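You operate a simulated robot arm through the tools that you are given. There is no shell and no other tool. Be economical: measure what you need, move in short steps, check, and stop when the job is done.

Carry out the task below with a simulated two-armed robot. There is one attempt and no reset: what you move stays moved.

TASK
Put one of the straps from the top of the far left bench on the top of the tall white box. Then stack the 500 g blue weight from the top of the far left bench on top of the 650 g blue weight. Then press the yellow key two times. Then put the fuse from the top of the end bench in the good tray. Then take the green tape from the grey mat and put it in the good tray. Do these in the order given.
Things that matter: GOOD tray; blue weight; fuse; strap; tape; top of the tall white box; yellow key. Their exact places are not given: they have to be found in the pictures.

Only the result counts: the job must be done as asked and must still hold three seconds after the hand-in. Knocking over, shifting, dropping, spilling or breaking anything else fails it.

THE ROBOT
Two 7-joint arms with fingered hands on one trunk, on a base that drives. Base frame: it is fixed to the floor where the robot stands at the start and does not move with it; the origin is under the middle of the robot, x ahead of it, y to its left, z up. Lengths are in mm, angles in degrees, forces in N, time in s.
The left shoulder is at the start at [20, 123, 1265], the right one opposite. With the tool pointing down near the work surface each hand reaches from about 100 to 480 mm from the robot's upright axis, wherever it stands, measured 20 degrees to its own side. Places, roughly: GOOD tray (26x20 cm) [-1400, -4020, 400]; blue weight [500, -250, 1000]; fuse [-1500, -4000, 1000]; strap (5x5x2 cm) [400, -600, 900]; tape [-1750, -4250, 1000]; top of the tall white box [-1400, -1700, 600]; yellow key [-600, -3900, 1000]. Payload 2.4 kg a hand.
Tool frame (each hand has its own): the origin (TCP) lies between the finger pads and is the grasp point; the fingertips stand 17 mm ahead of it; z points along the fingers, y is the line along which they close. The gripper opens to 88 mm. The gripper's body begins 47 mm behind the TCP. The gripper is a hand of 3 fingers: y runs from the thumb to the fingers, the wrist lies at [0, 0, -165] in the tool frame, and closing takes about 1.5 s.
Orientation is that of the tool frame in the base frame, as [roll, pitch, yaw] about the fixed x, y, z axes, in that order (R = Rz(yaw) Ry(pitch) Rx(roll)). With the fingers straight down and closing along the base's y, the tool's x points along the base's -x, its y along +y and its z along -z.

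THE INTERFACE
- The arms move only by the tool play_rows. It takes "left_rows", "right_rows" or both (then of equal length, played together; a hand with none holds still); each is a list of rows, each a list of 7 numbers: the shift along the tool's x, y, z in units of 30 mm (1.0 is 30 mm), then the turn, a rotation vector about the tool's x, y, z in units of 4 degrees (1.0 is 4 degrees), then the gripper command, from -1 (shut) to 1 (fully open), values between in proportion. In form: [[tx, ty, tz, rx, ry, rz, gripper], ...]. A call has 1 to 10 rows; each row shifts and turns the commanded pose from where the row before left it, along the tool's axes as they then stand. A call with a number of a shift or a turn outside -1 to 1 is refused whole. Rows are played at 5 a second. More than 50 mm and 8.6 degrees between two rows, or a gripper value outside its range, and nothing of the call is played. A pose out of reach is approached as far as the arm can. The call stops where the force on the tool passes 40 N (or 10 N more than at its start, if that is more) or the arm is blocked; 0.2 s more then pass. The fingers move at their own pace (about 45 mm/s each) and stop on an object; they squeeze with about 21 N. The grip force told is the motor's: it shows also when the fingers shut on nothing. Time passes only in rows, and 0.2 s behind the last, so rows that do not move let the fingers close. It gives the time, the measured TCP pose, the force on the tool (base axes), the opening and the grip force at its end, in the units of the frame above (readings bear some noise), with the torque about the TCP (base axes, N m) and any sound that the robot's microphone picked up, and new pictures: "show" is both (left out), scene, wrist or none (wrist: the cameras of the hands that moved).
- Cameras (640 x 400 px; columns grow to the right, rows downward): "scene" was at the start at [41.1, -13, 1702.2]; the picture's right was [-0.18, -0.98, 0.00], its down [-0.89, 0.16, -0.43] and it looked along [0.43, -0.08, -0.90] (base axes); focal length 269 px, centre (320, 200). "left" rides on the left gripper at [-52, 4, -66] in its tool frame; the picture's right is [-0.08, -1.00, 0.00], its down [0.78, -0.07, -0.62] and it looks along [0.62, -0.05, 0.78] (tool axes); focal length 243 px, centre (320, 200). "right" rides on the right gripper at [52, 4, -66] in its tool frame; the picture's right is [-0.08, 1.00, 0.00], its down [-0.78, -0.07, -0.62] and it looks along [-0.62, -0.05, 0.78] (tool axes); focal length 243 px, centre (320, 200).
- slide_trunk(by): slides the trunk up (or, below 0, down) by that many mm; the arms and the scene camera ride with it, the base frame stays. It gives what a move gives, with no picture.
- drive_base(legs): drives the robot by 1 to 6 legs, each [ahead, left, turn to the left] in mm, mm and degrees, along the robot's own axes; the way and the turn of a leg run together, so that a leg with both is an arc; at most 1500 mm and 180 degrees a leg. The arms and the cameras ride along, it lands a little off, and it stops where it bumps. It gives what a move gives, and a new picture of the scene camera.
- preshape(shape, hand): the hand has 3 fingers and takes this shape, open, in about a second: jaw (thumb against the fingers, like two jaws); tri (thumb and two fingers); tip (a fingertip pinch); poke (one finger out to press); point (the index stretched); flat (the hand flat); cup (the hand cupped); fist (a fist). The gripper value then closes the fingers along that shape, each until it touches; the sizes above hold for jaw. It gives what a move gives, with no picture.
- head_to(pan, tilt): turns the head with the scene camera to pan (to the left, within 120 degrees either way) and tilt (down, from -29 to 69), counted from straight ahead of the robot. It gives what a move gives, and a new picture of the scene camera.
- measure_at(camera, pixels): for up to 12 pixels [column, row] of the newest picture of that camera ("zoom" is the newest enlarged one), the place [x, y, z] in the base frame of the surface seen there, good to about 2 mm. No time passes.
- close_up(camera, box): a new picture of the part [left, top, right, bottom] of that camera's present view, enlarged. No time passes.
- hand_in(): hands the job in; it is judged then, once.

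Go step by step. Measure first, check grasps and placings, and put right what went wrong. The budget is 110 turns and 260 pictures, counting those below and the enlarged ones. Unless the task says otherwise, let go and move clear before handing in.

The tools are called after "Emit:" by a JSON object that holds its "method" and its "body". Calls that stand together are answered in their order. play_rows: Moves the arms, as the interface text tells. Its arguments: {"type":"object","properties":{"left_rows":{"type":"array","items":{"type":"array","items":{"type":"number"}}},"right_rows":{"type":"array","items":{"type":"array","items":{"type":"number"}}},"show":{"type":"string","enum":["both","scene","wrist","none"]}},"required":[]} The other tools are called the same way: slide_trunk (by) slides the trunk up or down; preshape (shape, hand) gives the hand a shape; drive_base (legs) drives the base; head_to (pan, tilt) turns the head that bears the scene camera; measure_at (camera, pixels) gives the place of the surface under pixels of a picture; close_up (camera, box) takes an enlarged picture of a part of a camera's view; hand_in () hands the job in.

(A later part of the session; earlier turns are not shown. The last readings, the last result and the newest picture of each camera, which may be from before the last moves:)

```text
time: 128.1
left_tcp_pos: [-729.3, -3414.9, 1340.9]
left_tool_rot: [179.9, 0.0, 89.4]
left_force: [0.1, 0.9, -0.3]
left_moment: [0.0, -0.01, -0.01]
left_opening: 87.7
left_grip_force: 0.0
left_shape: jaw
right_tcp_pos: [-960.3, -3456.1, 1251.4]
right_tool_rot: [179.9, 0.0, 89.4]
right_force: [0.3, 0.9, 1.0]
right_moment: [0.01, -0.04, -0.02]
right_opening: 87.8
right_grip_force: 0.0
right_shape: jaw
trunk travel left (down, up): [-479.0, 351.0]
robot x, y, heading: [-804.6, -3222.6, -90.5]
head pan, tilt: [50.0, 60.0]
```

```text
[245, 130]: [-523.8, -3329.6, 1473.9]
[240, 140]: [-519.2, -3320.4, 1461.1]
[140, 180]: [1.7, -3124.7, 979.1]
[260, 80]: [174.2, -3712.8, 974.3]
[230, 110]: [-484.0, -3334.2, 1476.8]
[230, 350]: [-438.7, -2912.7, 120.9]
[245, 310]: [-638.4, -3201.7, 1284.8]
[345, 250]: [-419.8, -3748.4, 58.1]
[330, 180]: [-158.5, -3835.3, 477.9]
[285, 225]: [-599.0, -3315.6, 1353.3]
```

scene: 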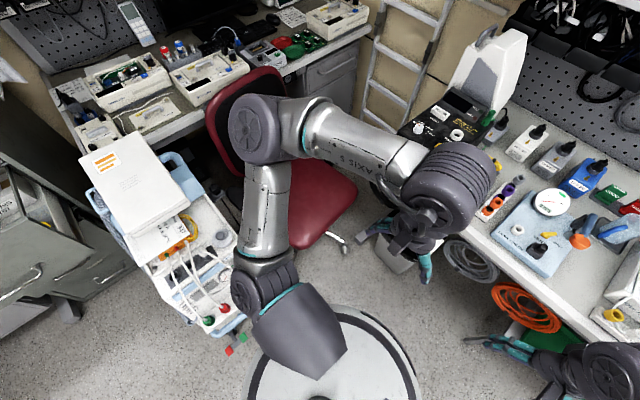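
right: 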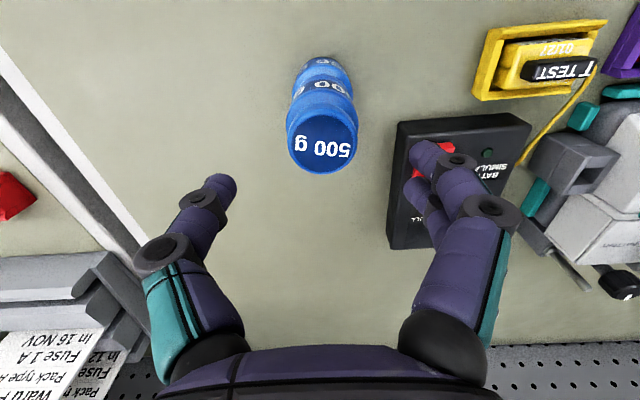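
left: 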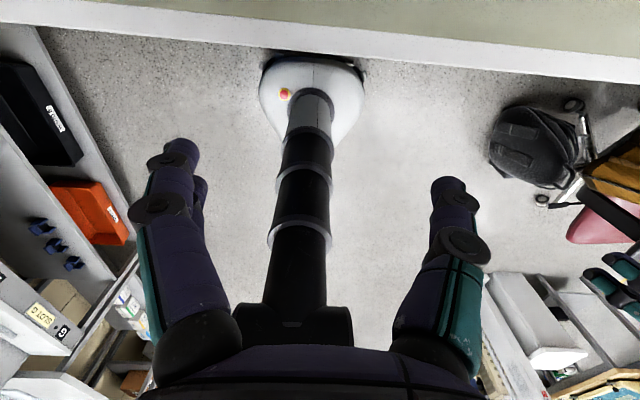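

The elbow is high (z 1470) and clear. I drive to (-690,-3540) and shape the left hand for poking.

Emit:
{"method": "drive_base", "body": {"legs": [[316, 117, 0.5]]}}

Emit:
{"method": "preshape", "body": {"hand": "left", "shape": "poke"}}

Emit:
{"method": "head_to", "body": {"pan": 15, "tilt": 55}}

Emit:
{"method": "close_up", "body": {"camera": "left", "box": [0, 0, 640, 400]}}

```text
time: 130.3
left_tcp_pos: [-611.2, -3730.7, 1340.5]
left_tool_rot: [-179.9, 0.0, 90.2]
left_force: [-1.2, -0.3, 0.3]
left_moment: [-0.02, 0.0, 0.01]
left_opening: 87.9
left_grip_force: 0.0
left_shape: jaw
right_tcp_pos: [-840.3, -3775.2, 1251.6]
right_tool_rot: [179.9, -0.1, 90.4]
right_force: [-1.0, 0.5, 0.1]
right_moment: [0.0, 0.01, 0.03]
right_opening: 87.8
right_grip_force: 0.0
right_shape: jaw
trunk travel left (down, up): [-479.0, 351.0]
robot x, y, heading: [-691.1, -3535.5, -89.8]
head pan, tilt: [50.0, 60.0]
```

scene: 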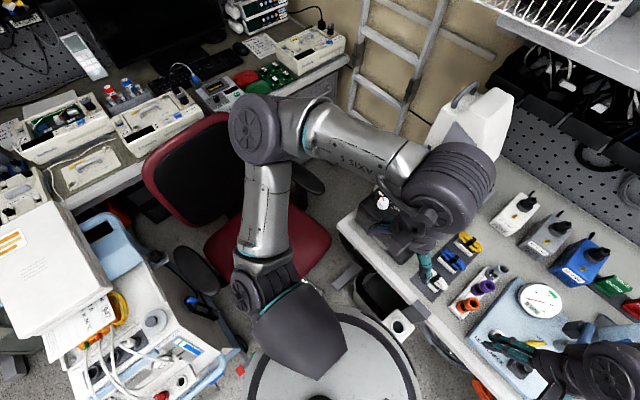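

```text
time: 131.2
left_tcp_pos: [-611.6, -3729.5, 1340.8]
left_tool_rot: [-179.9, 0.1, 90.3]
left_force: [0.5, 0.9, -0.4]
left_moment: [0.01, -0.07, 0.03]
left_opening: 0.1
left_grip_force: 0.1
left_shape: poke
right_tcp_pos: [-839.6, -3774.9, 1252.5]
right_tool_rot: [180.0, 0.0, 90.3]
right_force: [-0.8, 0.7, 0.2]
right_moment: [0.01, 0.01, -0.01]
right_opening: 88.0
right_grip_force: 0.0
right_shape: jaw
trunk travel left (down, up): [-479.0, 351.0]
robot x, y, heading: [-686.6, -3536.6, -89.7]
head pan, tilt: [50.0, 60.0]
```

```text
time: 132.3
left_tcp_pos: [-610.1, -3730.2, 1340.5]
left_tool_rot: [180.0, 0.0, 90.2]
left_force: [0.1, -0.1, -0.6]
left_moment: [-0.03, -0.02, 0.0]
left_opening: 0.0
left_grip_force: 0.0
left_shape: poke
right_tcp_pos: [-839.8, -3774.9, 1251.2]
right_tool_rot: [-180.0, 0.0, 90.3]
right_force: [0.1, 0.0, -0.6]
right_moment: [0.0, 0.02, -0.01]
right_opening: 88.0
right_grip_force: 0.2
right_shape: jaw
trunk travel left (down, up): [-479.0, 351.0]
robot x, y, heading: [-688.6, -3537.5, -89.7]
head pan, tilt: [15.0, 55.0]
```

scene: 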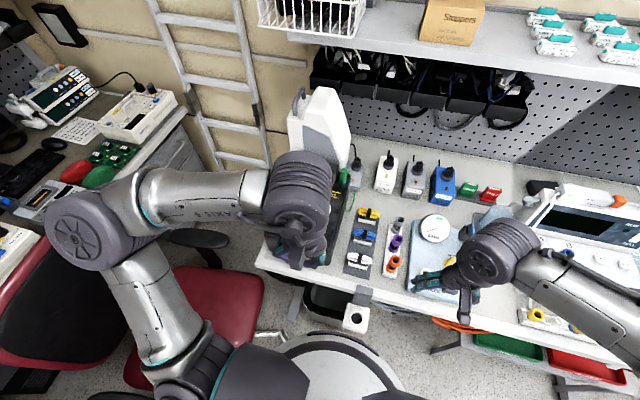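

```text
1.00 times, centred on (320, 200) of left (not enlarged: the box is as wide or as high as the picture)
```

zoom: 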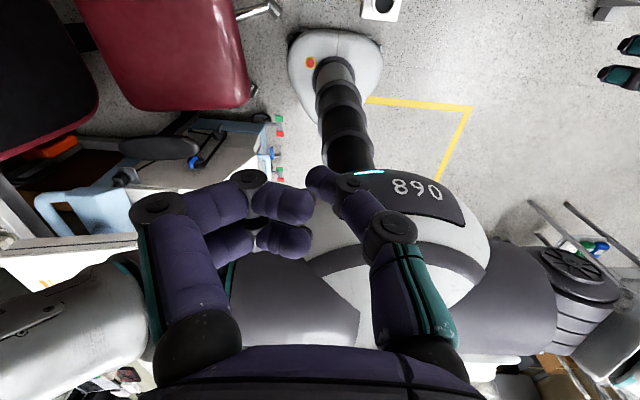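

In the left view the poking finger's tip at (320,178) fits TCP+17 mm. I measure finger parts and the tester's surface nearby.

Emit:
{"method": "measure_at", "body": {"camera": "zoom", "pixels": [[320, 178], [318, 190], [300, 205], [305, 240], [270, 200], [250, 178], [285, 235], [160, 200]]}}

Emit:
{"method": "close_up", "body": {"camera": "scene", "box": [250, 130, 390, 280]}}

```text
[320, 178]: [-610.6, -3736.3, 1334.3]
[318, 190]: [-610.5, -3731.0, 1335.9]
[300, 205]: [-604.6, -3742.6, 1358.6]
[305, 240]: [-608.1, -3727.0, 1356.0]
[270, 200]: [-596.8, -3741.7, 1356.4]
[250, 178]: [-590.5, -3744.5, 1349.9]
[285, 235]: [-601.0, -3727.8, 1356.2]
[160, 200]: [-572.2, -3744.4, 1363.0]
```

```text
2.67 times, centred on (320, 205) of scene
```

zoom: 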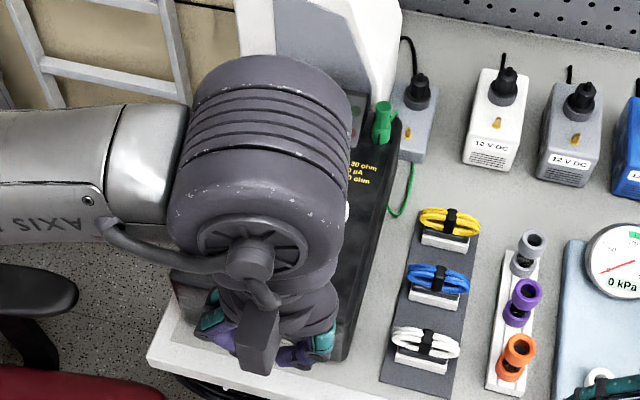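

The curled fingers stay ~25 mm above the tip; good. I move the poking finger above the key.

Emit:
{"method": "play_rows", "body": {"left_rows": [[-0.99, 0.23, 0.6, 0, 0, 0, -1], [-0.99, 0.23, 0.9, 0, 0, 0, -1], [-0.99, 0.23, 0.9, 0, 0, 0, -1], [-0.99, 0.23, 0.9, 0, 0, 0, -1], [-0.99, 0.23, 0.9, 0, 0, 0, -1], [-0.99, 0.23, 0.9, 0, 0, 0, -1], [-0.99, 0.23, 0.9, 0, 0, 0, -1], [0, 0, 0.9, 0, 0, 0, -1], [0, 0, 0.9, 0, 0, 0, -1]], "show": "both"}}

Emit:
{"method": "close_up", "body": {"camera": "left", "box": [200, 60, 440, 220]}}

```text
time: 134.3
left_tcp_pos: [-560.6, -3938.1, 1105.4]
left_tool_rot: [180.0, 0.0, 90.4]
left_force: [-0.5, 0.2, 0.1]
left_moment: [-0.03, 0.01, 0.01]
left_opening: 0.0
left_grip_force: 0.0
left_shape: poke
right_tcp_pos: [-839.1, -3774.8, 1251.4]
right_tool_rot: [179.9, -0.1, 90.2]
right_force: [-0.1, -0.8, -0.1]
right_moment: [0.01, 0.01, -0.01]
right_opening: 88.0
right_grip_force: 0.1
right_shape: jaw
trunk travel left (down, up): [-479.0, 351.0]
robot x, y, heading: [-685.3, -3539.2, -89.4]
head pan, tilt: [15.0, 55.0]
```

scene: 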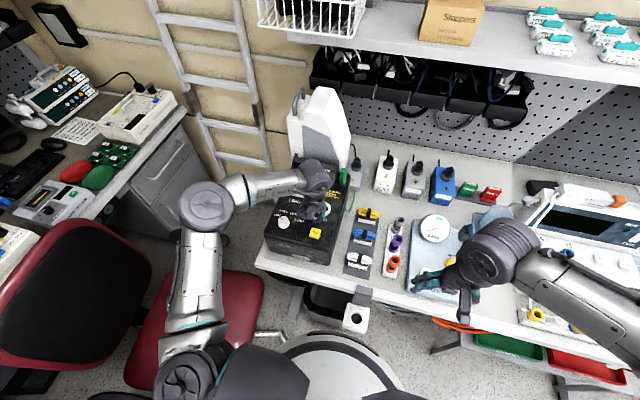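
left: 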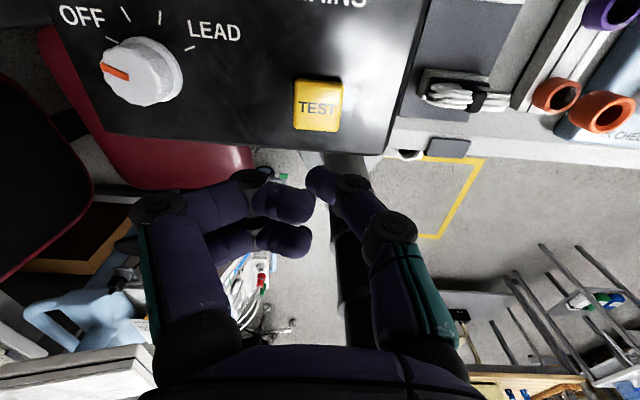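

```text
2.50 times, centred on (320, 140) of left
```

zoom: 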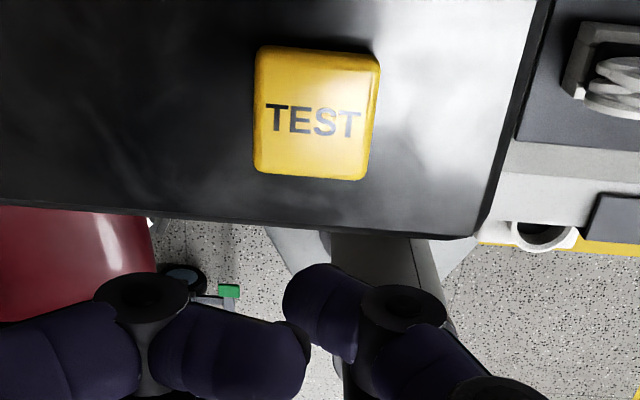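

Emit:
{"method": "measure_at", "body": {"camera": "left", "pixels": [[318, 105], [298, 105], [340, 105], [318, 82], [318, 127], [350, 105], [140, 70], [140, 90]]}}

```text
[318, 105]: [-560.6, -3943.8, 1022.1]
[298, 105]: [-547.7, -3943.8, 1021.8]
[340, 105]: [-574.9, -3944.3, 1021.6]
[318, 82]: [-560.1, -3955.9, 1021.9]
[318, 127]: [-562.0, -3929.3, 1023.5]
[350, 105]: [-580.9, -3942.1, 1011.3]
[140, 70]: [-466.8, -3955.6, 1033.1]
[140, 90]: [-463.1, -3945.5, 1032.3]
```

Key centre [-561,-3943], top 1022. I lower to just above it and feel.

Emit:
{"method": "play_rows", "body": {"left_rows": [[-0.15, 0, 0.7, 0, 0, 0, -1], [0, 0, 0.7, 0, 0, 0, -1], [0, 0, 0.6, 0, 0, 0, -1], [0, 0, 0, 0, 0, 0, -1]], "show": "wrist"}}

```text
time: 135.3
left_tcp_pos: [-562.5, -3942.1, 1047.0]
left_tool_rot: [-180.0, 0.1, 90.2]
left_force: [0.3, 0.5, 0.1]
left_moment: [0.0, 0.0, 0.01]
left_opening: 0.3
left_grip_force: 0.0
left_shape: poke
right_tcp_pos: [-840.8, -3773.5, 1252.0]
right_tool_rot: [180.0, 0.0, 90.3]
right_force: [0.3, 0.2, -0.6]
right_moment: [0.0, 0.01, -0.01]
right_opening: 87.8
right_grip_force: 0.1
right_shape: jaw
trunk travel left (down, up): [-479.0, 351.0]
robot x, y, heading: [-687.9, -3543.7, -89.7]
head pan, tilt: [15.0, 55.0]
```

left: 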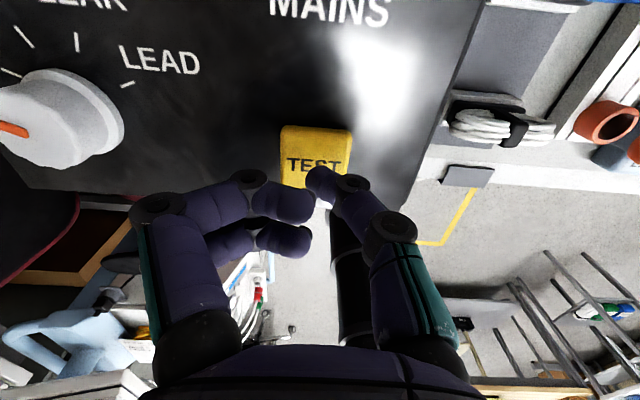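

Emit:
{"method": "play_rows", "body": {"left_rows": [[0, 0, 0.2, 0, 0, 0, -1], [0, 0, 0.1, 0, 0, 0, -1], [0, 0, 0.05, 0, 0, 0, -1]], "show": "none"}}

```text
time: 136.1
left_tcp_pos: [-561.6, -3942.7, 1035.2]
left_tool_rot: [-179.9, 0.0, 90.4]
left_force: [-1.0, -0.7, 3.1]
left_moment: [0.01, 0.03, 0.03]
left_opening: 0.2
left_grip_force: 0.0
left_shape: poke
right_tcp_pos: [-841.2, -3775.1, 1251.4]
right_tool_rot: [180.0, -0.1, 90.3]
right_force: [-0.3, 0.5, 0.2]
right_moment: [0.01, -0.04, 0.04]
right_opening: 87.9
right_grip_force: 0.1
right_shape: jaw
trunk travel left (down, up): [-479.0, 351.0]
robot x, y, heading: [-692.5, -3538.9, -89.8]
head pan, tilt: [15.0, 55.0]
heard: click
```

A click was heard: the first press. I lift off fully and press a second time the same way.

Emit:
{"method": "play_rows", "body": {"left_rows": [[0, 0, -0.2, 0, 0, 0, -1], [0, 0, -0.2, 0, 0, 0, -1], [0, 0, 0, 0, 0, 0, -1], [0, 0, 0, 0, 0, 0, -1]], "show": "none"}}

Emit:
{"method": "play_rows", "body": {"left_rows": [[0, 0, 0.2, 0, 0, 0, -1], [0, 0, 0.15, 0, 0, 0, -1], [0, 0, 0.05, 0, 0, 0, -1]], "show": "none"}}

```text
time: 137.1
left_tcp_pos: [-562.7, -3940.2, 1049.2]
left_tool_rot: [180.0, 0.0, 90.3]
left_force: [0.1, -0.9, 0.4]
left_moment: [0.02, 0.02, -0.01]
left_opening: 0.2
left_grip_force: 0.0
left_shape: poke
right_tcp_pos: [-839.9, -3772.7, 1251.7]
right_tool_rot: [180.0, -0.1, 90.3]
right_force: [0.1, -0.3, 1.0]
right_moment: [-0.03, -0.04, 0.01]
right_opening: 87.8
right_grip_force: 0.2
right_shape: jaw
trunk travel left (down, up): [-479.0, 351.0]
robot x, y, heading: [-687.9, -3540.6, -89.7]
head pan, tilt: [15.0, 55.0]
```

```text
time: 137.9
left_tcp_pos: [-561.6, -3941.0, 1036.2]
left_tool_rot: [180.0, 0.0, 90.3]
left_force: [0.0, 0.9, 1.4]
left_moment: [-0.02, 0.01, 0.02]
left_opening: 0.1
left_grip_force: 0.0
left_shape: poke
right_tcp_pos: [-839.5, -3774.0, 1252.1]
right_tool_rot: [-180.0, 0.0, 90.2]
right_force: [0.2, -0.4, 0.0]
right_moment: [0.01, 0.0, -0.01]
right_opening: 87.7
right_grip_force: 0.1
right_shape: jaw
trunk travel left (down, up): [-479.0, 351.0]
robot x, y, heading: [-690.3, -3542.4, -89.8]
head pan, tilt: [15.0, 55.0]
heard: click
```

Second click. I lift clear, reshape the left hand and look toward the fuse.

Emit:
{"method": "play_rows", "body": {"left_rows": [[0, 0, -1, 0, 0, 0, -1], [0, 0, -1, 0, 0, 0, -1], [0, 0, -1, 0, 0, 0, -1], [0, 0, -1, 0, 0, 0, -1], [0, 0, -1, 0, 0, 0, -1], [0.9, 0, -1, 0, 0, 0, -1], [0.9, -0.2, -1, 0, 0, 0, -1], [0.9, -0.2, -1, 0, 0, 0, -1], [0.9, -0.2, -1, 0, 0, 0, -1], [0.9, -0.2, -1, 0, 0, 0, -1]], "show": "none"}}

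Emit:
{"method": "preshape", "body": {"hand": "left", "shape": "jaw"}}

Emit:
{"method": "head_to", "body": {"pan": 5, "tilt": 55}}

Emit:
{"method": "head_to", "body": {"pan": -50, "tilt": 45}}

```text
time: 140.1
left_tcp_pos: [-587.5, -3804.4, 1337.0]
left_tool_rot: [180.0, 0.1, 90.4]
left_force: [-0.4, 0.1, 0.6]
left_moment: [0.01, 0.03, 0.04]
left_opening: 0.0
left_grip_force: 0.0
left_shape: poke
right_tcp_pos: [-839.6, -3773.8, 1251.1]
right_tool_rot: [-179.9, 0.1, 90.3]
right_force: [0.2, 0.1, 0.7]
right_moment: [0.01, -0.01, -0.01]
right_opening: 87.7
right_grip_force: 0.0
right_shape: jaw
trunk travel left (down, up): [-479.0, 351.0]
robot x, y, heading: [-691.1, -3541.1, -89.5]
head pan, tilt: [15.0, 55.0]
```

```text
time: 141.0
left_tcp_pos: [-586.9, -3806.8, 1336.0]
left_tool_rot: [180.0, 0.0, 90.3]
left_force: [0.1, 0.5, 0.1]
left_moment: [0.02, 0.01, -0.01]
left_opening: 88.1
left_grip_force: 0.1
left_shape: jaw
right_tcp_pos: [-839.7, -3773.6, 1252.6]
right_tool_rot: [180.0, 0.1, 90.3]
right_force: [0.2, 1.1, -0.2]
right_moment: [0.02, -0.01, -0.04]
right_opening: 88.1
right_grip_force: 0.0
right_shape: jaw
trunk travel left (down, up): [-479.0, 351.0]
robot x, y, heading: [-688.9, -3543.0, -89.5]
head pan, tilt: [15.0, 55.0]
```

```text
time: 141.7
left_tcp_pos: [-586.9, -3806.8, 1336.6]
left_tool_rot: [-179.9, 0.0, 90.3]
left_force: [-0.1, 0.3, -0.6]
left_moment: [0.01, 0.01, -0.01]
left_opening: 87.7
left_grip_force: 0.1
left_shape: jaw
right_tcp_pos: [-839.1, -3774.4, 1252.4]
right_tool_rot: [180.0, 0.0, 90.3]
right_force: [0.1, 0.4, 0.1]
right_moment: [-0.03, -0.03, -0.01]
right_opening: 87.9
right_grip_force: 0.0
right_shape: jaw
trunk travel left (down, up): [-479.0, 351.0]
robot x, y, heading: [-688.7, -3535.4, -89.9]
head pan, tilt: [5.0, 55.0]
```

scene: 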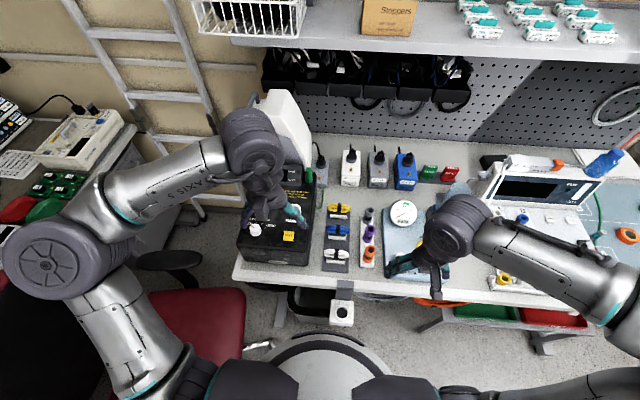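

```text
time: 142.9
left_tcp_pos: [-585.8, -3806.4, 1336.1]
left_tool_rot: [180.0, 0.0, 90.3]
left_force: [0.1, 0.1, -0.3]
left_moment: [0.0, 0.01, 0.01]
left_opening: 87.7
left_grip_force: 0.0
left_shape: jaw
right_tcp_pos: [-839.3, -3774.2, 1251.3]
right_tool_rot: [180.0, 0.0, 90.3]
right_force: [0.3, -0.1, 0.4]
right_moment: [0.02, -0.02, 0.03]
right_opening: 87.9
right_grip_force: 0.1
right_shape: jaw
trunk travel left (down, up): [-479.0, 351.0]
robot x, y, heading: [-690.5, -3538.1, -89.8]
head pan, tilt: [-50.0, 45.0]
```

scene: 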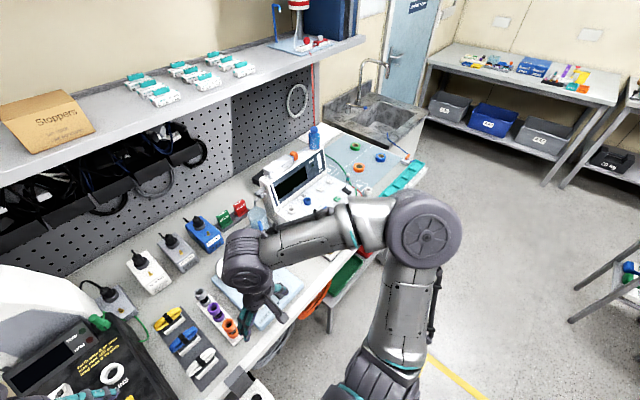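

Way to the right is open. I drive 640 mm right along the bench.

Emit:
{"method": "drive_base", "body": {"legs": [[0, -640, 0]]}}

Emit:
{"method": "head_to", "body": {"pan": -25, "tilt": 55}}

Emit:
{"method": "close_up", "body": {"camera": "scene", "box": [260, 120, 420, 260]}}

```text
time: 146.5
left_tcp_pos: [-1216.8, -3811.6, 1338.2]
left_tool_rot: [180.0, 0.0, 90.8]
left_force: [-0.5, 0.8, 1.6]
left_moment: [-0.02, 0.03, 0.03]
left_opening: 87.8
left_grip_force: 0.1
left_shape: jaw
right_tcp_pos: [-1470.4, -3781.8, 1252.0]
right_tool_rot: [180.0, 0.0, 90.8]
right_force: [0.0, 0.2, 0.3]
right_moment: [-0.02, -0.02, 0.03]
right_opening: 87.7
right_grip_force: 0.0
right_shape: jaw
trunk travel left (down, up): [-479.0, 351.0]
robot x, y, heading: [-1323.1, -3542.3, -89.5]
head pan, tilt: [-50.0, 45.0]
```

scene: 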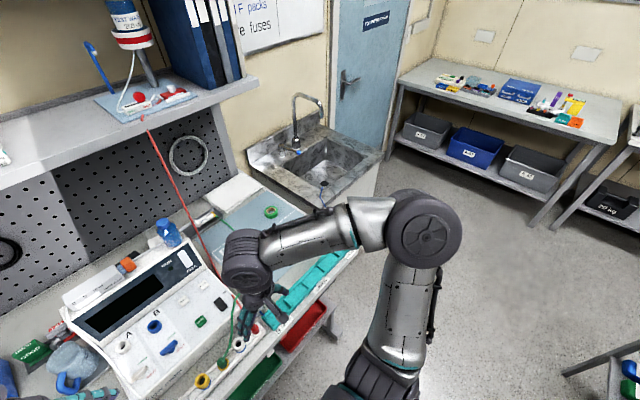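

```text
time: 147.3
left_tcp_pos: [-1216.1, -3810.4, 1335.9]
left_tool_rot: [-180.0, 0.0, 90.8]
left_force: [-0.1, 0.1, 0.5]
left_moment: [0.02, -0.02, 0.01]
left_opening: 88.0
left_grip_force: 0.1
left_shape: jaw
right_tcp_pos: [-1469.7, -3779.7, 1251.5]
right_tool_rot: [179.9, -0.1, 90.7]
right_force: [-0.1, 0.3, -0.9]
right_moment: [-0.01, -0.01, 0.01]
right_opening: 87.7
right_grip_force: 0.0
right_shape: jaw
trunk travel left (down, up): [-479.0, 351.0]
robot x, y, heading: [-1321.9, -3542.2, -89.1]
head pan, tilt: [-25.0, 55.0]
```

scene: 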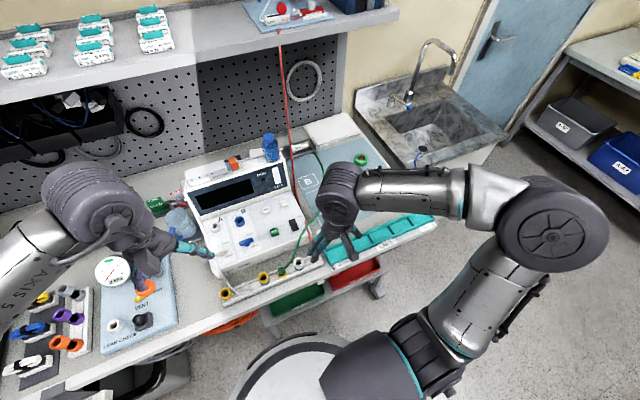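

```text
2.86 times, centred on (340, 190) of scene
```

zoom: 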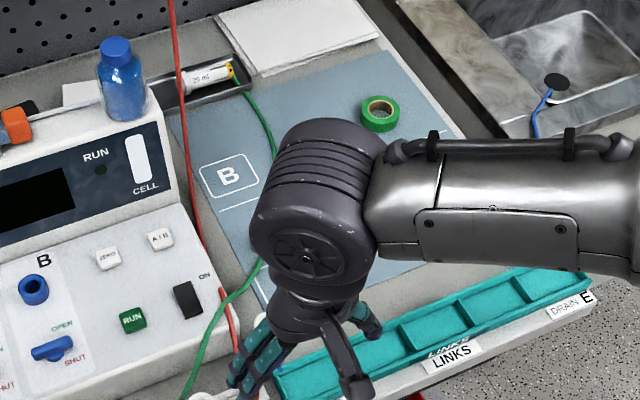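

Emit:
{"method": "measure_at", "body": {"camera": "scene", "pixels": [[298, 303], [275, 302], [275, 316], [322, 296], [300, 292], [296, 312], [355, 278], [290, 285], [385, 252]]}}

Emit:
{"method": "close_up", "body": {"camera": "right", "box": [0, 0, 640, 400]}}

Emit:
{"method": "close_up", "body": {"camera": "left", "box": [0, 0, 640, 400]}}

```text
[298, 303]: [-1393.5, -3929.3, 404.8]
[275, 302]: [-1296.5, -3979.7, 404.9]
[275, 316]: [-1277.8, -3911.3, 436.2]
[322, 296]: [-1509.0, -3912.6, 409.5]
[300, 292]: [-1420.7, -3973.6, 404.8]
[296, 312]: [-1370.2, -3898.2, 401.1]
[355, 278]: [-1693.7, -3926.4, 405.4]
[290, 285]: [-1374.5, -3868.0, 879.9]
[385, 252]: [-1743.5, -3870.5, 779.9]
```

```text
1.00 times, centred on (320, 200) of right (not enlarged: the box is as wide or as high as the picture)
```

zoom: 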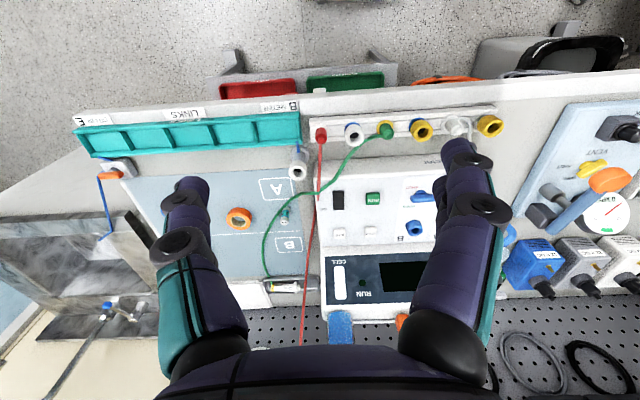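

```text
1.00 times, centred on (320, 200) of left (not enlarged: the box is as wide or as high as the picture)
```

zoom: 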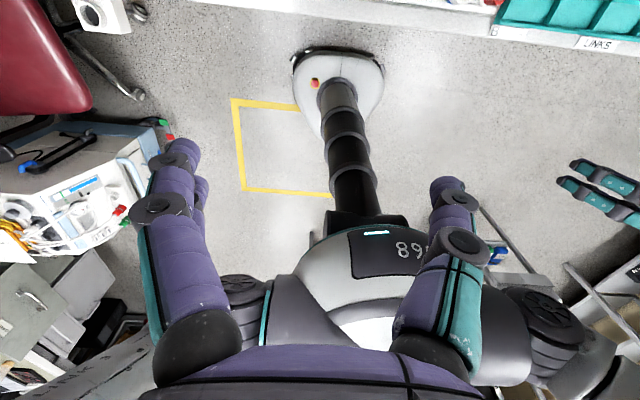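

The fuse seems to be at (283,215) in the right view. I enlarge.

Emit:
{"method": "close_up", "body": {"camera": "right", "box": [210, 140, 330, 270]}}

```text
3.08 times, centred on (270, 205) of right
```

zoom: 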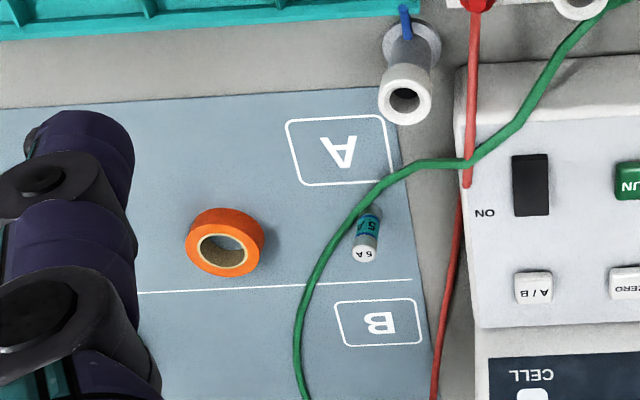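

Emit:
{"method": "measure_at", "body": {"camera": "zoom", "pixels": [[363, 254], [355, 255], [372, 255], [363, 245], [364, 260], [368, 215], [360, 190], [340, 215], [320, 275], [388, 180], [405, 90], [224, 220]]}}

```text
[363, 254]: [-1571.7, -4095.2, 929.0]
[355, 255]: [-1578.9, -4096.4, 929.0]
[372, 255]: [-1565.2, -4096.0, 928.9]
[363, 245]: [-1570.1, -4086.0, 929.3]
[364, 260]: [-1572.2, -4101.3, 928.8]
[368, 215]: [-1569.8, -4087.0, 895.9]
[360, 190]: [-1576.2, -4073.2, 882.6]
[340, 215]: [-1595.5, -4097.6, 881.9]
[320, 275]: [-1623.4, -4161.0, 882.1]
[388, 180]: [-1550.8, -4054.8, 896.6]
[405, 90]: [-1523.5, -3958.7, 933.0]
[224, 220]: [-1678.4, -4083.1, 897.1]
```

The fuse stands upright at [-1572,-4094], top 929, but a green wire is close by. I measure the wire.

Emit:
{"method": "measure_at", "body": {"camera": "zoom", "pixels": [[420, 163], [400, 171], [375, 188], [362, 202], [350, 215], [340, 230], [330, 245], [320, 262], [308, 285], [300, 320], [299, 350], [468, 162]]}}

```text
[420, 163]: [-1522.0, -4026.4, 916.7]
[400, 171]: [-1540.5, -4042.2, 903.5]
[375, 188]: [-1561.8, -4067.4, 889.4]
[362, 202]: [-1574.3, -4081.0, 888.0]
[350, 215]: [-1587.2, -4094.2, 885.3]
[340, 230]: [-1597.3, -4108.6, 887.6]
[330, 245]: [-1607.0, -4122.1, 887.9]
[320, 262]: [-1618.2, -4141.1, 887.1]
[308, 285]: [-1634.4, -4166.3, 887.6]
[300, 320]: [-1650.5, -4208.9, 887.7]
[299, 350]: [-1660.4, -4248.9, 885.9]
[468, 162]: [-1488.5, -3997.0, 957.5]
```

Wire lies on the mat right by the fuse (z~888), so I'll grip high. I drive closer: 105 ahead, 105 right, and lower the trunk 100.

Emit:
{"method": "drive_base", "body": {"legs": [[105, -105, -0.6]]}}

Emit:
{"method": "slide_trunk", "body": {"by": -100}}

Emit:
{"method": "close_up", "body": {"camera": "right", "box": [160, 100, 400, 300]}}

```text
time: 148.7
left_tcp_pos: [-1324.5, -3920.6, 1335.5]
left_tool_rot: [180.0, 0.0, 90.2]
left_force: [-0.2, -0.6, 0.6]
left_moment: [-0.01, -0.02, -0.02]
left_opening: 87.8
left_grip_force: 0.1
left_shape: jaw
right_tcp_pos: [-1577.9, -3887.3, 1250.9]
right_tool_rot: [180.0, 0.0, 90.2]
right_force: [0.1, -0.2, -0.2]
right_moment: [0.02, -0.01, -0.04]
right_opening: 87.9
right_grip_force: 0.0
right_shape: jaw
trunk travel left (down, up): [-479.0, 351.0]
robot x, y, heading: [-1430.8, -3654.9, -89.6]
head pan, tilt: [-25.0, 55.0]
```

scene: 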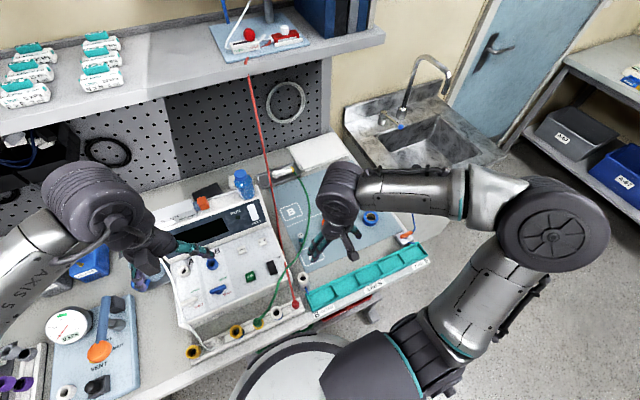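

```text
time: 150.1
left_tcp_pos: [-1325.8, -3919.1, 1237.2]
left_tool_rot: [-180.0, 0.1, 90.2]
left_force: [0.2, -0.6, -0.2]
left_moment: [0.0, -0.01, -0.01]
left_opening: 87.8
left_grip_force: 0.0
left_shape: jaw
right_tcp_pos: [-1577.6, -3887.0, 1151.6]
right_tool_rot: [179.9, 0.0, 90.2]
right_force: [-0.4, 0.0, -0.7]
right_moment: [-0.02, 0.0, 0.01]
right_opening: 87.9
right_grip_force: 0.0
right_shape: jaw
trunk travel left (down, up): [-379.0, 451.0]
robot x, y, heading: [-1426.7, -3653.0, -89.7]
head pan, tilt: [-25.0, 55.0]
```

```text
2.00 times, centred on (280, 200) of right
```

zoom: 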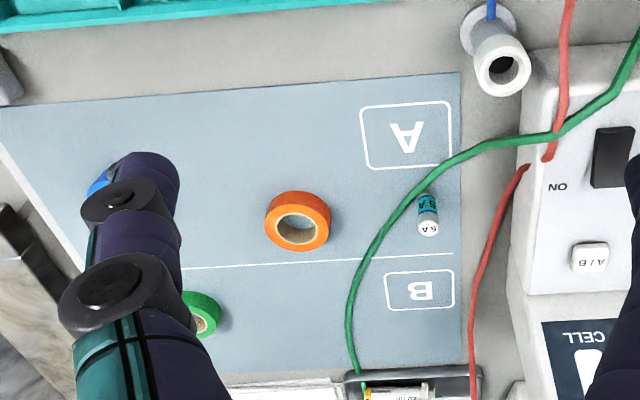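

Red and green wires run nearby; I measure where they hang.

Emit:
{"method": "measure_at", "body": {"camera": "zoom", "pixels": [[473, 360], [482, 270], [500, 215], [520, 175], [552, 150], [565, 60], [550, 136], [480, 150], [430, 178], [428, 227]]}}

Emit:
{"method": "measure_at", "body": {"camera": "scene", "pixels": [[254, 90], [264, 140], [271, 170], [280, 215], [290, 265], [311, 185], [296, 230], [281, 290]]}}

```text
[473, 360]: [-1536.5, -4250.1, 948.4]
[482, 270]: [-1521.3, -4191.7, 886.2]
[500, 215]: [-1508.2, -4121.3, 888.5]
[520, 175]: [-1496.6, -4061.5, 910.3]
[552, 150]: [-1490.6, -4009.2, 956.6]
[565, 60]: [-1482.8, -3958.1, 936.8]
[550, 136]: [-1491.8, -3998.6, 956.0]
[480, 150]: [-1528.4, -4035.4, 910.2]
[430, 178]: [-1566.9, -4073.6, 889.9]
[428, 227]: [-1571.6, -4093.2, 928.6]
```

```text
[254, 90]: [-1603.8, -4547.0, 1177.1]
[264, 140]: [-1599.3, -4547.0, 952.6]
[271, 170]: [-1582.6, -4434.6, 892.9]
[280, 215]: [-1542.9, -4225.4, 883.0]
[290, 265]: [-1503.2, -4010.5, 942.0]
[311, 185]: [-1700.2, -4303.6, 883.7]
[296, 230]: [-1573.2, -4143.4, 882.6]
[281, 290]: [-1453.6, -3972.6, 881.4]
```

Wires are all low; I approach above the fuse with a partly opened hand.

Emit:
{"method": "play_rows", "body": {"right_rows": [[-0.985, 0.03, 0.3, 0, 0, 0, 0.2], [-0.985, 0.03, 0.3, 0, 0, 0, 0.2], [-0.985, 0.03, 0.6, 0, 0, 0, 0.2], [-0.985, 0.03, 0.6, 0, 0, 0, 0.2], [-0.985, 0.03, 0.6, 0, 0, 0, 0.2], [-0.985, 0.03, 0.9, 0, 0, 0, 0.2], [-0.985, 0.03, 0.9, 0, 0, 0, 0.2], [0, 0, 0.9, 0, 0, 0, 0.2], [0, 0, 0.7, 0, 0, 0, 0.2]], "show": "both"}}

Emit:
{"method": "close_up", "body": {"camera": "right", "box": [220, 60, 420, 220]}}

```text
time: 152.1
left_tcp_pos: [-1324.1, -3919.1, 1236.3]
left_tool_rot: [-179.9, 0.0, 90.2]
left_force: [-1.1, -0.2, 1.0]
left_moment: [-0.02, 0.03, 0.0]
left_opening: 87.8
left_grip_force: 0.1
left_shape: jaw
right_tcp_pos: [-1569.5, -4094.0, 978.1]
right_tool_rot: [-179.9, 0.0, 90.2]
right_force: [-0.6, 1.3, -0.1]
right_moment: [-0.01, -0.02, -0.01]
right_opening: 53.2
right_grip_force: 0.0
right_shape: jaw
trunk travel left (down, up): [-379.0, 451.0]
robot x, y, heading: [-1427.2, -3652.5, -89.8]
head pan, tilt: [-25.0, 55.0]
```

scene: 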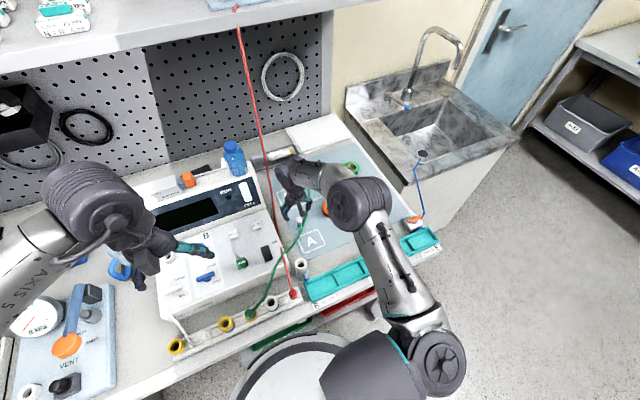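
right: 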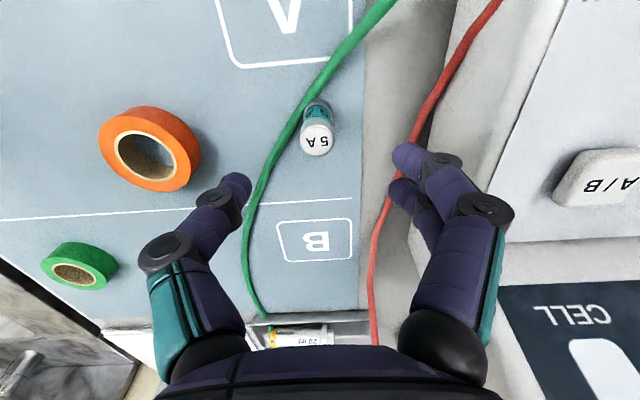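

```text
2.50 times, centred on (320, 140) of right
```

zoom: 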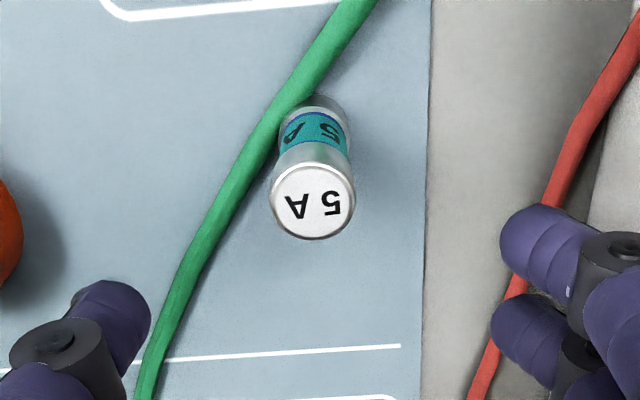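

Emit:
{"method": "measure_at", "body": {"camera": "zoom", "pixels": [[313, 203], [275, 203], [352, 203], [313, 170], [313, 236]]}}

```text
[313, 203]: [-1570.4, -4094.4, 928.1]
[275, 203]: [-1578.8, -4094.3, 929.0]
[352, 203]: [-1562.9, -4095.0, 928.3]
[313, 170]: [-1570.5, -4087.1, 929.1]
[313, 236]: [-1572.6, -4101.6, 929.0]
```

Aligned. I lower to TCP z≈914 and close.

Emit:
{"method": "play_rows", "body": {"right_rows": [[-0.02, -0.04, 0.75, 0, 0, 0, 0.2], [0, 0, 0.75, 0, 0, 0, 0.2], [0, 0, 0.6, 0, 0, 0, 0.2], [0, 0, 0, 0, 0, 0, -1], [0, 0, 0, 0, 0, 0, -1], [0, 0, 0, 0, 0, 0, -1], [0, 0, 0, 0, 0, 0, -1], [0, 0, 0, 0, 0, 0, -1]], "show": "wrist"}}

```text
time: 153.8
left_tcp_pos: [-1323.1, -3918.3, 1236.4]
left_tool_rot: [180.0, 0.0, 90.2]
left_force: [0.1, -0.5, -0.3]
left_moment: [0.01, -0.04, 0.0]
left_opening: 88.3
left_grip_force: 0.0
left_shape: jaw
right_tcp_pos: [-1572.4, -4095.1, 915.2]
right_tool_rot: [179.9, -0.1, 90.2]
right_force: [0.5, 0.1, -0.3]
right_moment: [0.01, -0.01, 0.01]
right_opening: 9.8
right_grip_force: 20.6
right_shape: jaw
trunk travel left (down, up): [-379.0, 451.0]
robot x, y, heading: [-1428.6, -3651.9, -89.8]
head pan, tilt: [-25.0, 55.0]
```

right: 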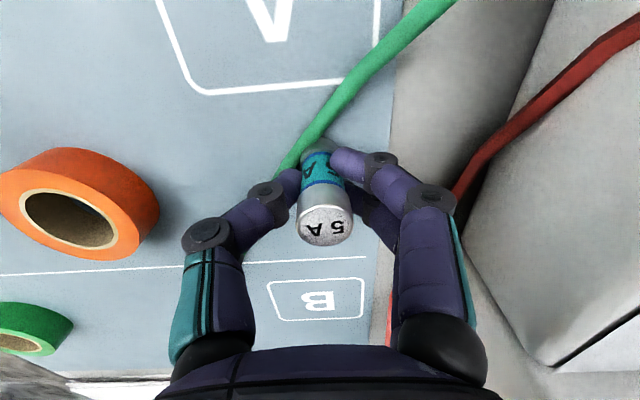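

Gripped. I lift and bring it back toward the robot.

Emit:
{"method": "play_rows", "body": {"right_rows": [[0, 0, -0.8, 0, 0, 0, -1], [0, 0, -1, 0, 0, 0, -1], [0, 0, -1, 0, 0, 0, -1], [0, 0, -1, 0, 0, 0, -1], [0, 0, -1, 0, 0, 0, -1], [0, 0, -1, 0, 0, 0, -1], [1, 0, -0.5, 0, 0, 0, -1], [1, 0, 0, 0, 0, 0, -1], [1, 0, 0, 0, 0, 0, -1], [1, 0, 0, 0, 0, 0, -1]], "show": "wrist"}}

```text
time: 156.1
left_tcp_pos: [-1324.8, -3919.4, 1236.7]
left_tool_rot: [-180.0, 0.0, 90.2]
left_force: [-0.1, 0.2, 0.6]
left_moment: [-0.04, 0.01, 0.02]
left_opening: 88.1
left_grip_force: 0.1
left_shape: jaw
right_tcp_pos: [-1571.1, -3974.1, 1103.7]
right_tool_rot: [-180.0, -0.1, 90.1]
right_force: [0.0, 0.2, 0.2]
right_moment: [0.04, 0.01, 0.01]
right_opening: 9.8
right_grip_force: 20.9
right_shape: jaw
trunk travel left (down, up): [-379.0, 451.0]
robot x, y, heading: [-1427.4, -3651.9, -89.9]
head pan, tilt: [-25.0, 55.0]
```

right: 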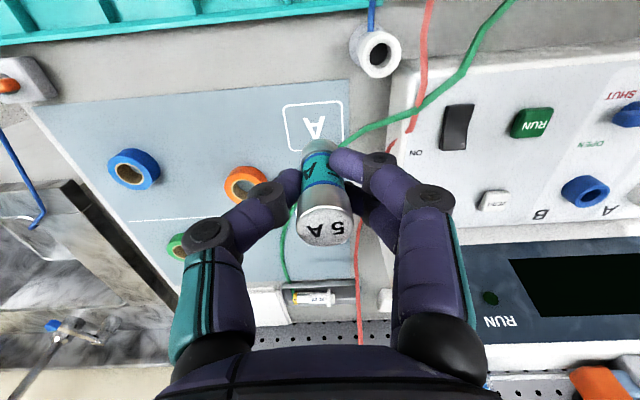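

Fuse held. I back off from the bench, shift left in front of the tray, and pull both hands in.

Emit:
{"method": "drive_base", "body": {"legs": [[-180, 0, 0], [0, 150, 0]]}}

Emit:
{"method": "play_rows", "body": {"left_rows": [[1, 0, 0, 0, 0, 0, 1], [1, 0, 0, 0, 0, 0, 1]], "right_rows": [[1, 0, 0, 0, 0, 0, -1], [1, 0, 0, 0, 0, 0, -1]], "show": "none"}}

Emit:
{"method": "head_to", "body": {"pan": -10, "tilt": 62}}

```text
time: 158.5
left_tcp_pos: [-1172.7, -3739.5, 1236.4]
left_tool_rot: [-179.9, 0.0, 90.0]
left_force: [0.8, -0.6, 0.0]
left_moment: [0.01, 0.02, 0.02]
left_opening: 87.9
left_grip_force: 0.1
left_shape: jaw
right_tcp_pos: [-1418.5, -3794.5, 1104.5]
right_tool_rot: [-179.9, -0.1, 90.0]
right_force: [0.5, -1.0, -0.3]
right_moment: [-0.02, 0.01, 0.0]
right_opening: 9.7
right_grip_force: 21.1
right_shape: jaw
trunk travel left (down, up): [-379.0, 451.0]
robot x, y, heading: [-1275.4, -3470.6, -89.9]
head pan, tilt: [-25.0, 55.0]
```

scene: 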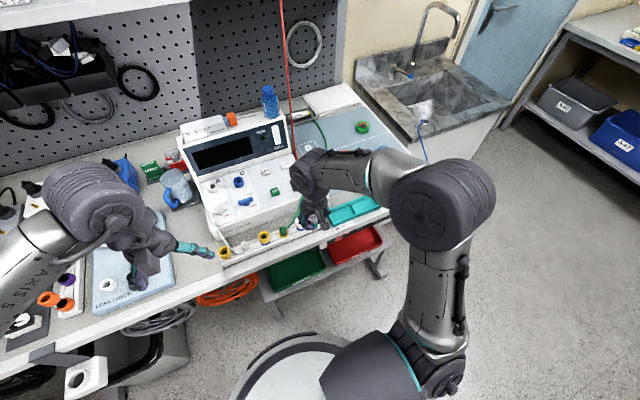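

```text
time: 159.1
left_tcp_pos: [-1172.7, -3679.3, 1237.3]
left_tool_rot: [-180.0, 0.1, 90.0]
left_force: [-0.2, -0.2, 0.8]
left_moment: [0.01, -0.02, -0.03]
left_opening: 88.0
left_grip_force: 0.0
left_shape: jaw
right_tcp_pos: [-1422.3, -3734.4, 1105.7]
right_tool_rot: [180.0, 0.1, 90.0]
right_force: [-0.5, 0.8, -0.5]
right_moment: [-0.03, -0.03, 0.01]
right_opening: 9.7
right_grip_force: 21.6
right_shape: jaw
trunk travel left (down, up): [-379.0, 451.0]
robot x, y, heading: [-1273.7, -3472.3, -90.1]
head pan, tilt: [-25.0, 55.0]
```

```text
time: 159.9
left_tcp_pos: [-1171.5, -3680.0, 1237.7]
left_tool_rot: [-180.0, 0.0, 90.0]
left_force: [0.3, -0.2, -0.2]
left_moment: [0.01, 0.01, 0.02]
left_opening: 88.2
left_grip_force: 0.1
left_shape: jaw
right_tcp_pos: [-1420.4, -3735.1, 1105.8]
right_tool_rot: [-179.9, -0.1, 90.0]
right_force: [0.6, 0.1, 0.1]
right_moment: [0.01, -0.02, 0.0]
right_opening: 9.7
right_grip_force: 21.1
right_shape: jaw
trunk travel left (down, up): [-379.0, 451.0]
robot x, y, heading: [-1272.7, -3476.1, -89.9]
head pan, tilt: [-10.0, 62.0]
```

scene: 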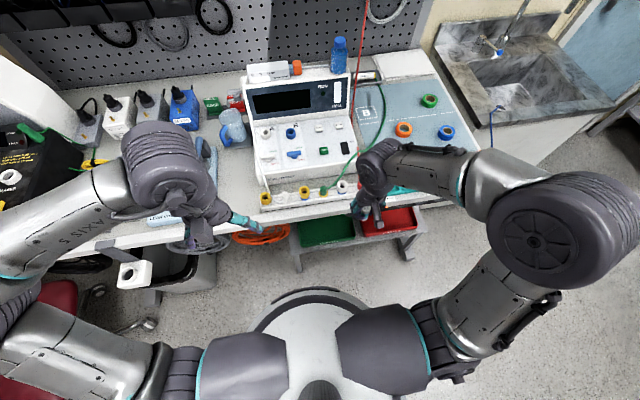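

Clear space below both hands. I lower the trunk 360 mm.

Emit:
{"method": "slide_trunk", "body": {"by": -360}}

Emit:
{"method": "head_to", "body": {"pan": -10, "tilt": 50}}

Emit:
{"method": "close_up", "body": {"camera": "right", "box": [0, 0, 640, 400]}}

```text
time: 163.4
left_tcp_pos: [-1172.1, -3680.4, 876.9]
left_tool_rot: [-179.9, 0.1, 90.0]
left_force: [1.2, -0.9, -0.6]
left_moment: [0.0, 0.0, 0.02]
left_opening: 87.9
left_grip_force: 0.0
left_shape: jaw
right_tcp_pos: [-1420.8, -3735.3, 745.4]
right_tool_rot: [179.9, -0.1, 90.0]
right_force: [-0.1, -0.5, 0.8]
right_moment: [0.01, 0.0, 0.02]
right_opening: 9.5
right_grip_force: 21.4
right_shape: jaw
trunk travel left (down, up): [-19.0, 811.0]
robot x, y, heading: [-1275.5, -3470.7, -90.1]
head pan, tilt: [-10.0, 62.0]
```

```text
time: 164.1
left_tcp_pos: [-1171.7, -3680.2, 877.2]
left_tool_rot: [180.0, -0.1, 90.0]
left_force: [0.2, -0.8, 0.1]
left_moment: [-0.04, -0.02, -0.01]
left_opening: 87.9
left_grip_force: 0.1
left_shape: jaw
right_tcp_pos: [-1421.7, -3734.5, 746.2]
right_tool_rot: [180.0, 0.0, 89.9]
right_force: [-0.1, 0.6, -0.1]
right_moment: [0.01, 0.05, 0.01]
right_opening: 9.5
right_grip_force: 20.7
right_shape: jaw
trunk travel left (down, up): [-19.0, 811.0]
robot x, y, heading: [-1273.9, -3468.6, -90.3]
head pan, tilt: [-10.0, 50.0]
```

scene: 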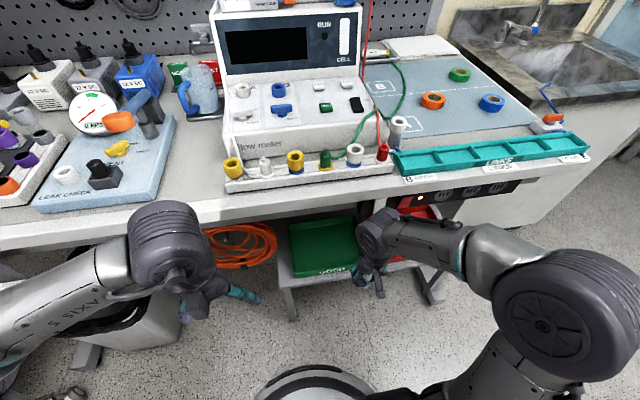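

```text
1.00 times, centred on (320, 200) of right (not enlarged: the box is as wide or as high as the picture)
```

zoom: 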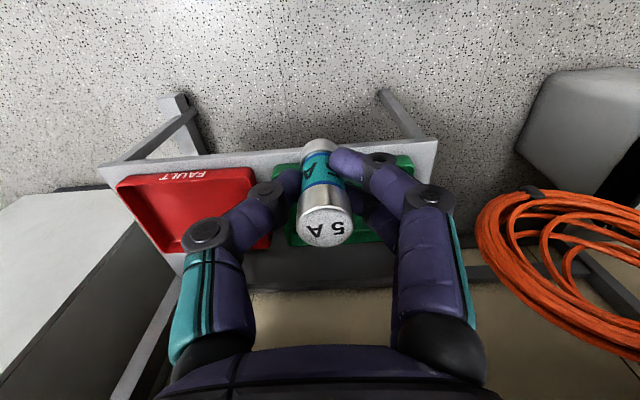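

Emit:
{"method": "measure_at", "body": {"camera": "scene", "pixels": [[320, 250], [290, 228], [293, 277], [345, 270], [320, 222], [355, 255], [300, 215], [330, 207], [440, 198], [290, 290]]}}

Emit:
{"method": "measure_at", "body": {"camera": "zoom", "pixels": [[285, 170], [412, 165], [275, 180], [290, 240], [262, 150], [385, 180]]}}

```text
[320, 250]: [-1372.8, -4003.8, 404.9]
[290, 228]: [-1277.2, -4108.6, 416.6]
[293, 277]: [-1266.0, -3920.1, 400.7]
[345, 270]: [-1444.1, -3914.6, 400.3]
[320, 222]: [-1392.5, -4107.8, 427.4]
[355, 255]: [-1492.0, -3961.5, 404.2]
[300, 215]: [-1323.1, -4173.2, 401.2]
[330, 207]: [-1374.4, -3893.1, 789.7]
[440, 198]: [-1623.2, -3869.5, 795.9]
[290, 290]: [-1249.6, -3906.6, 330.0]
```

```text
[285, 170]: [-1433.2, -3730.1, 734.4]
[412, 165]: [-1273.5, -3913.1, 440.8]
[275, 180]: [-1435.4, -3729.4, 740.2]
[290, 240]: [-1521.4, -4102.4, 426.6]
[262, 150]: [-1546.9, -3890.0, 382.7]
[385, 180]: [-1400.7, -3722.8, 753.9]
```

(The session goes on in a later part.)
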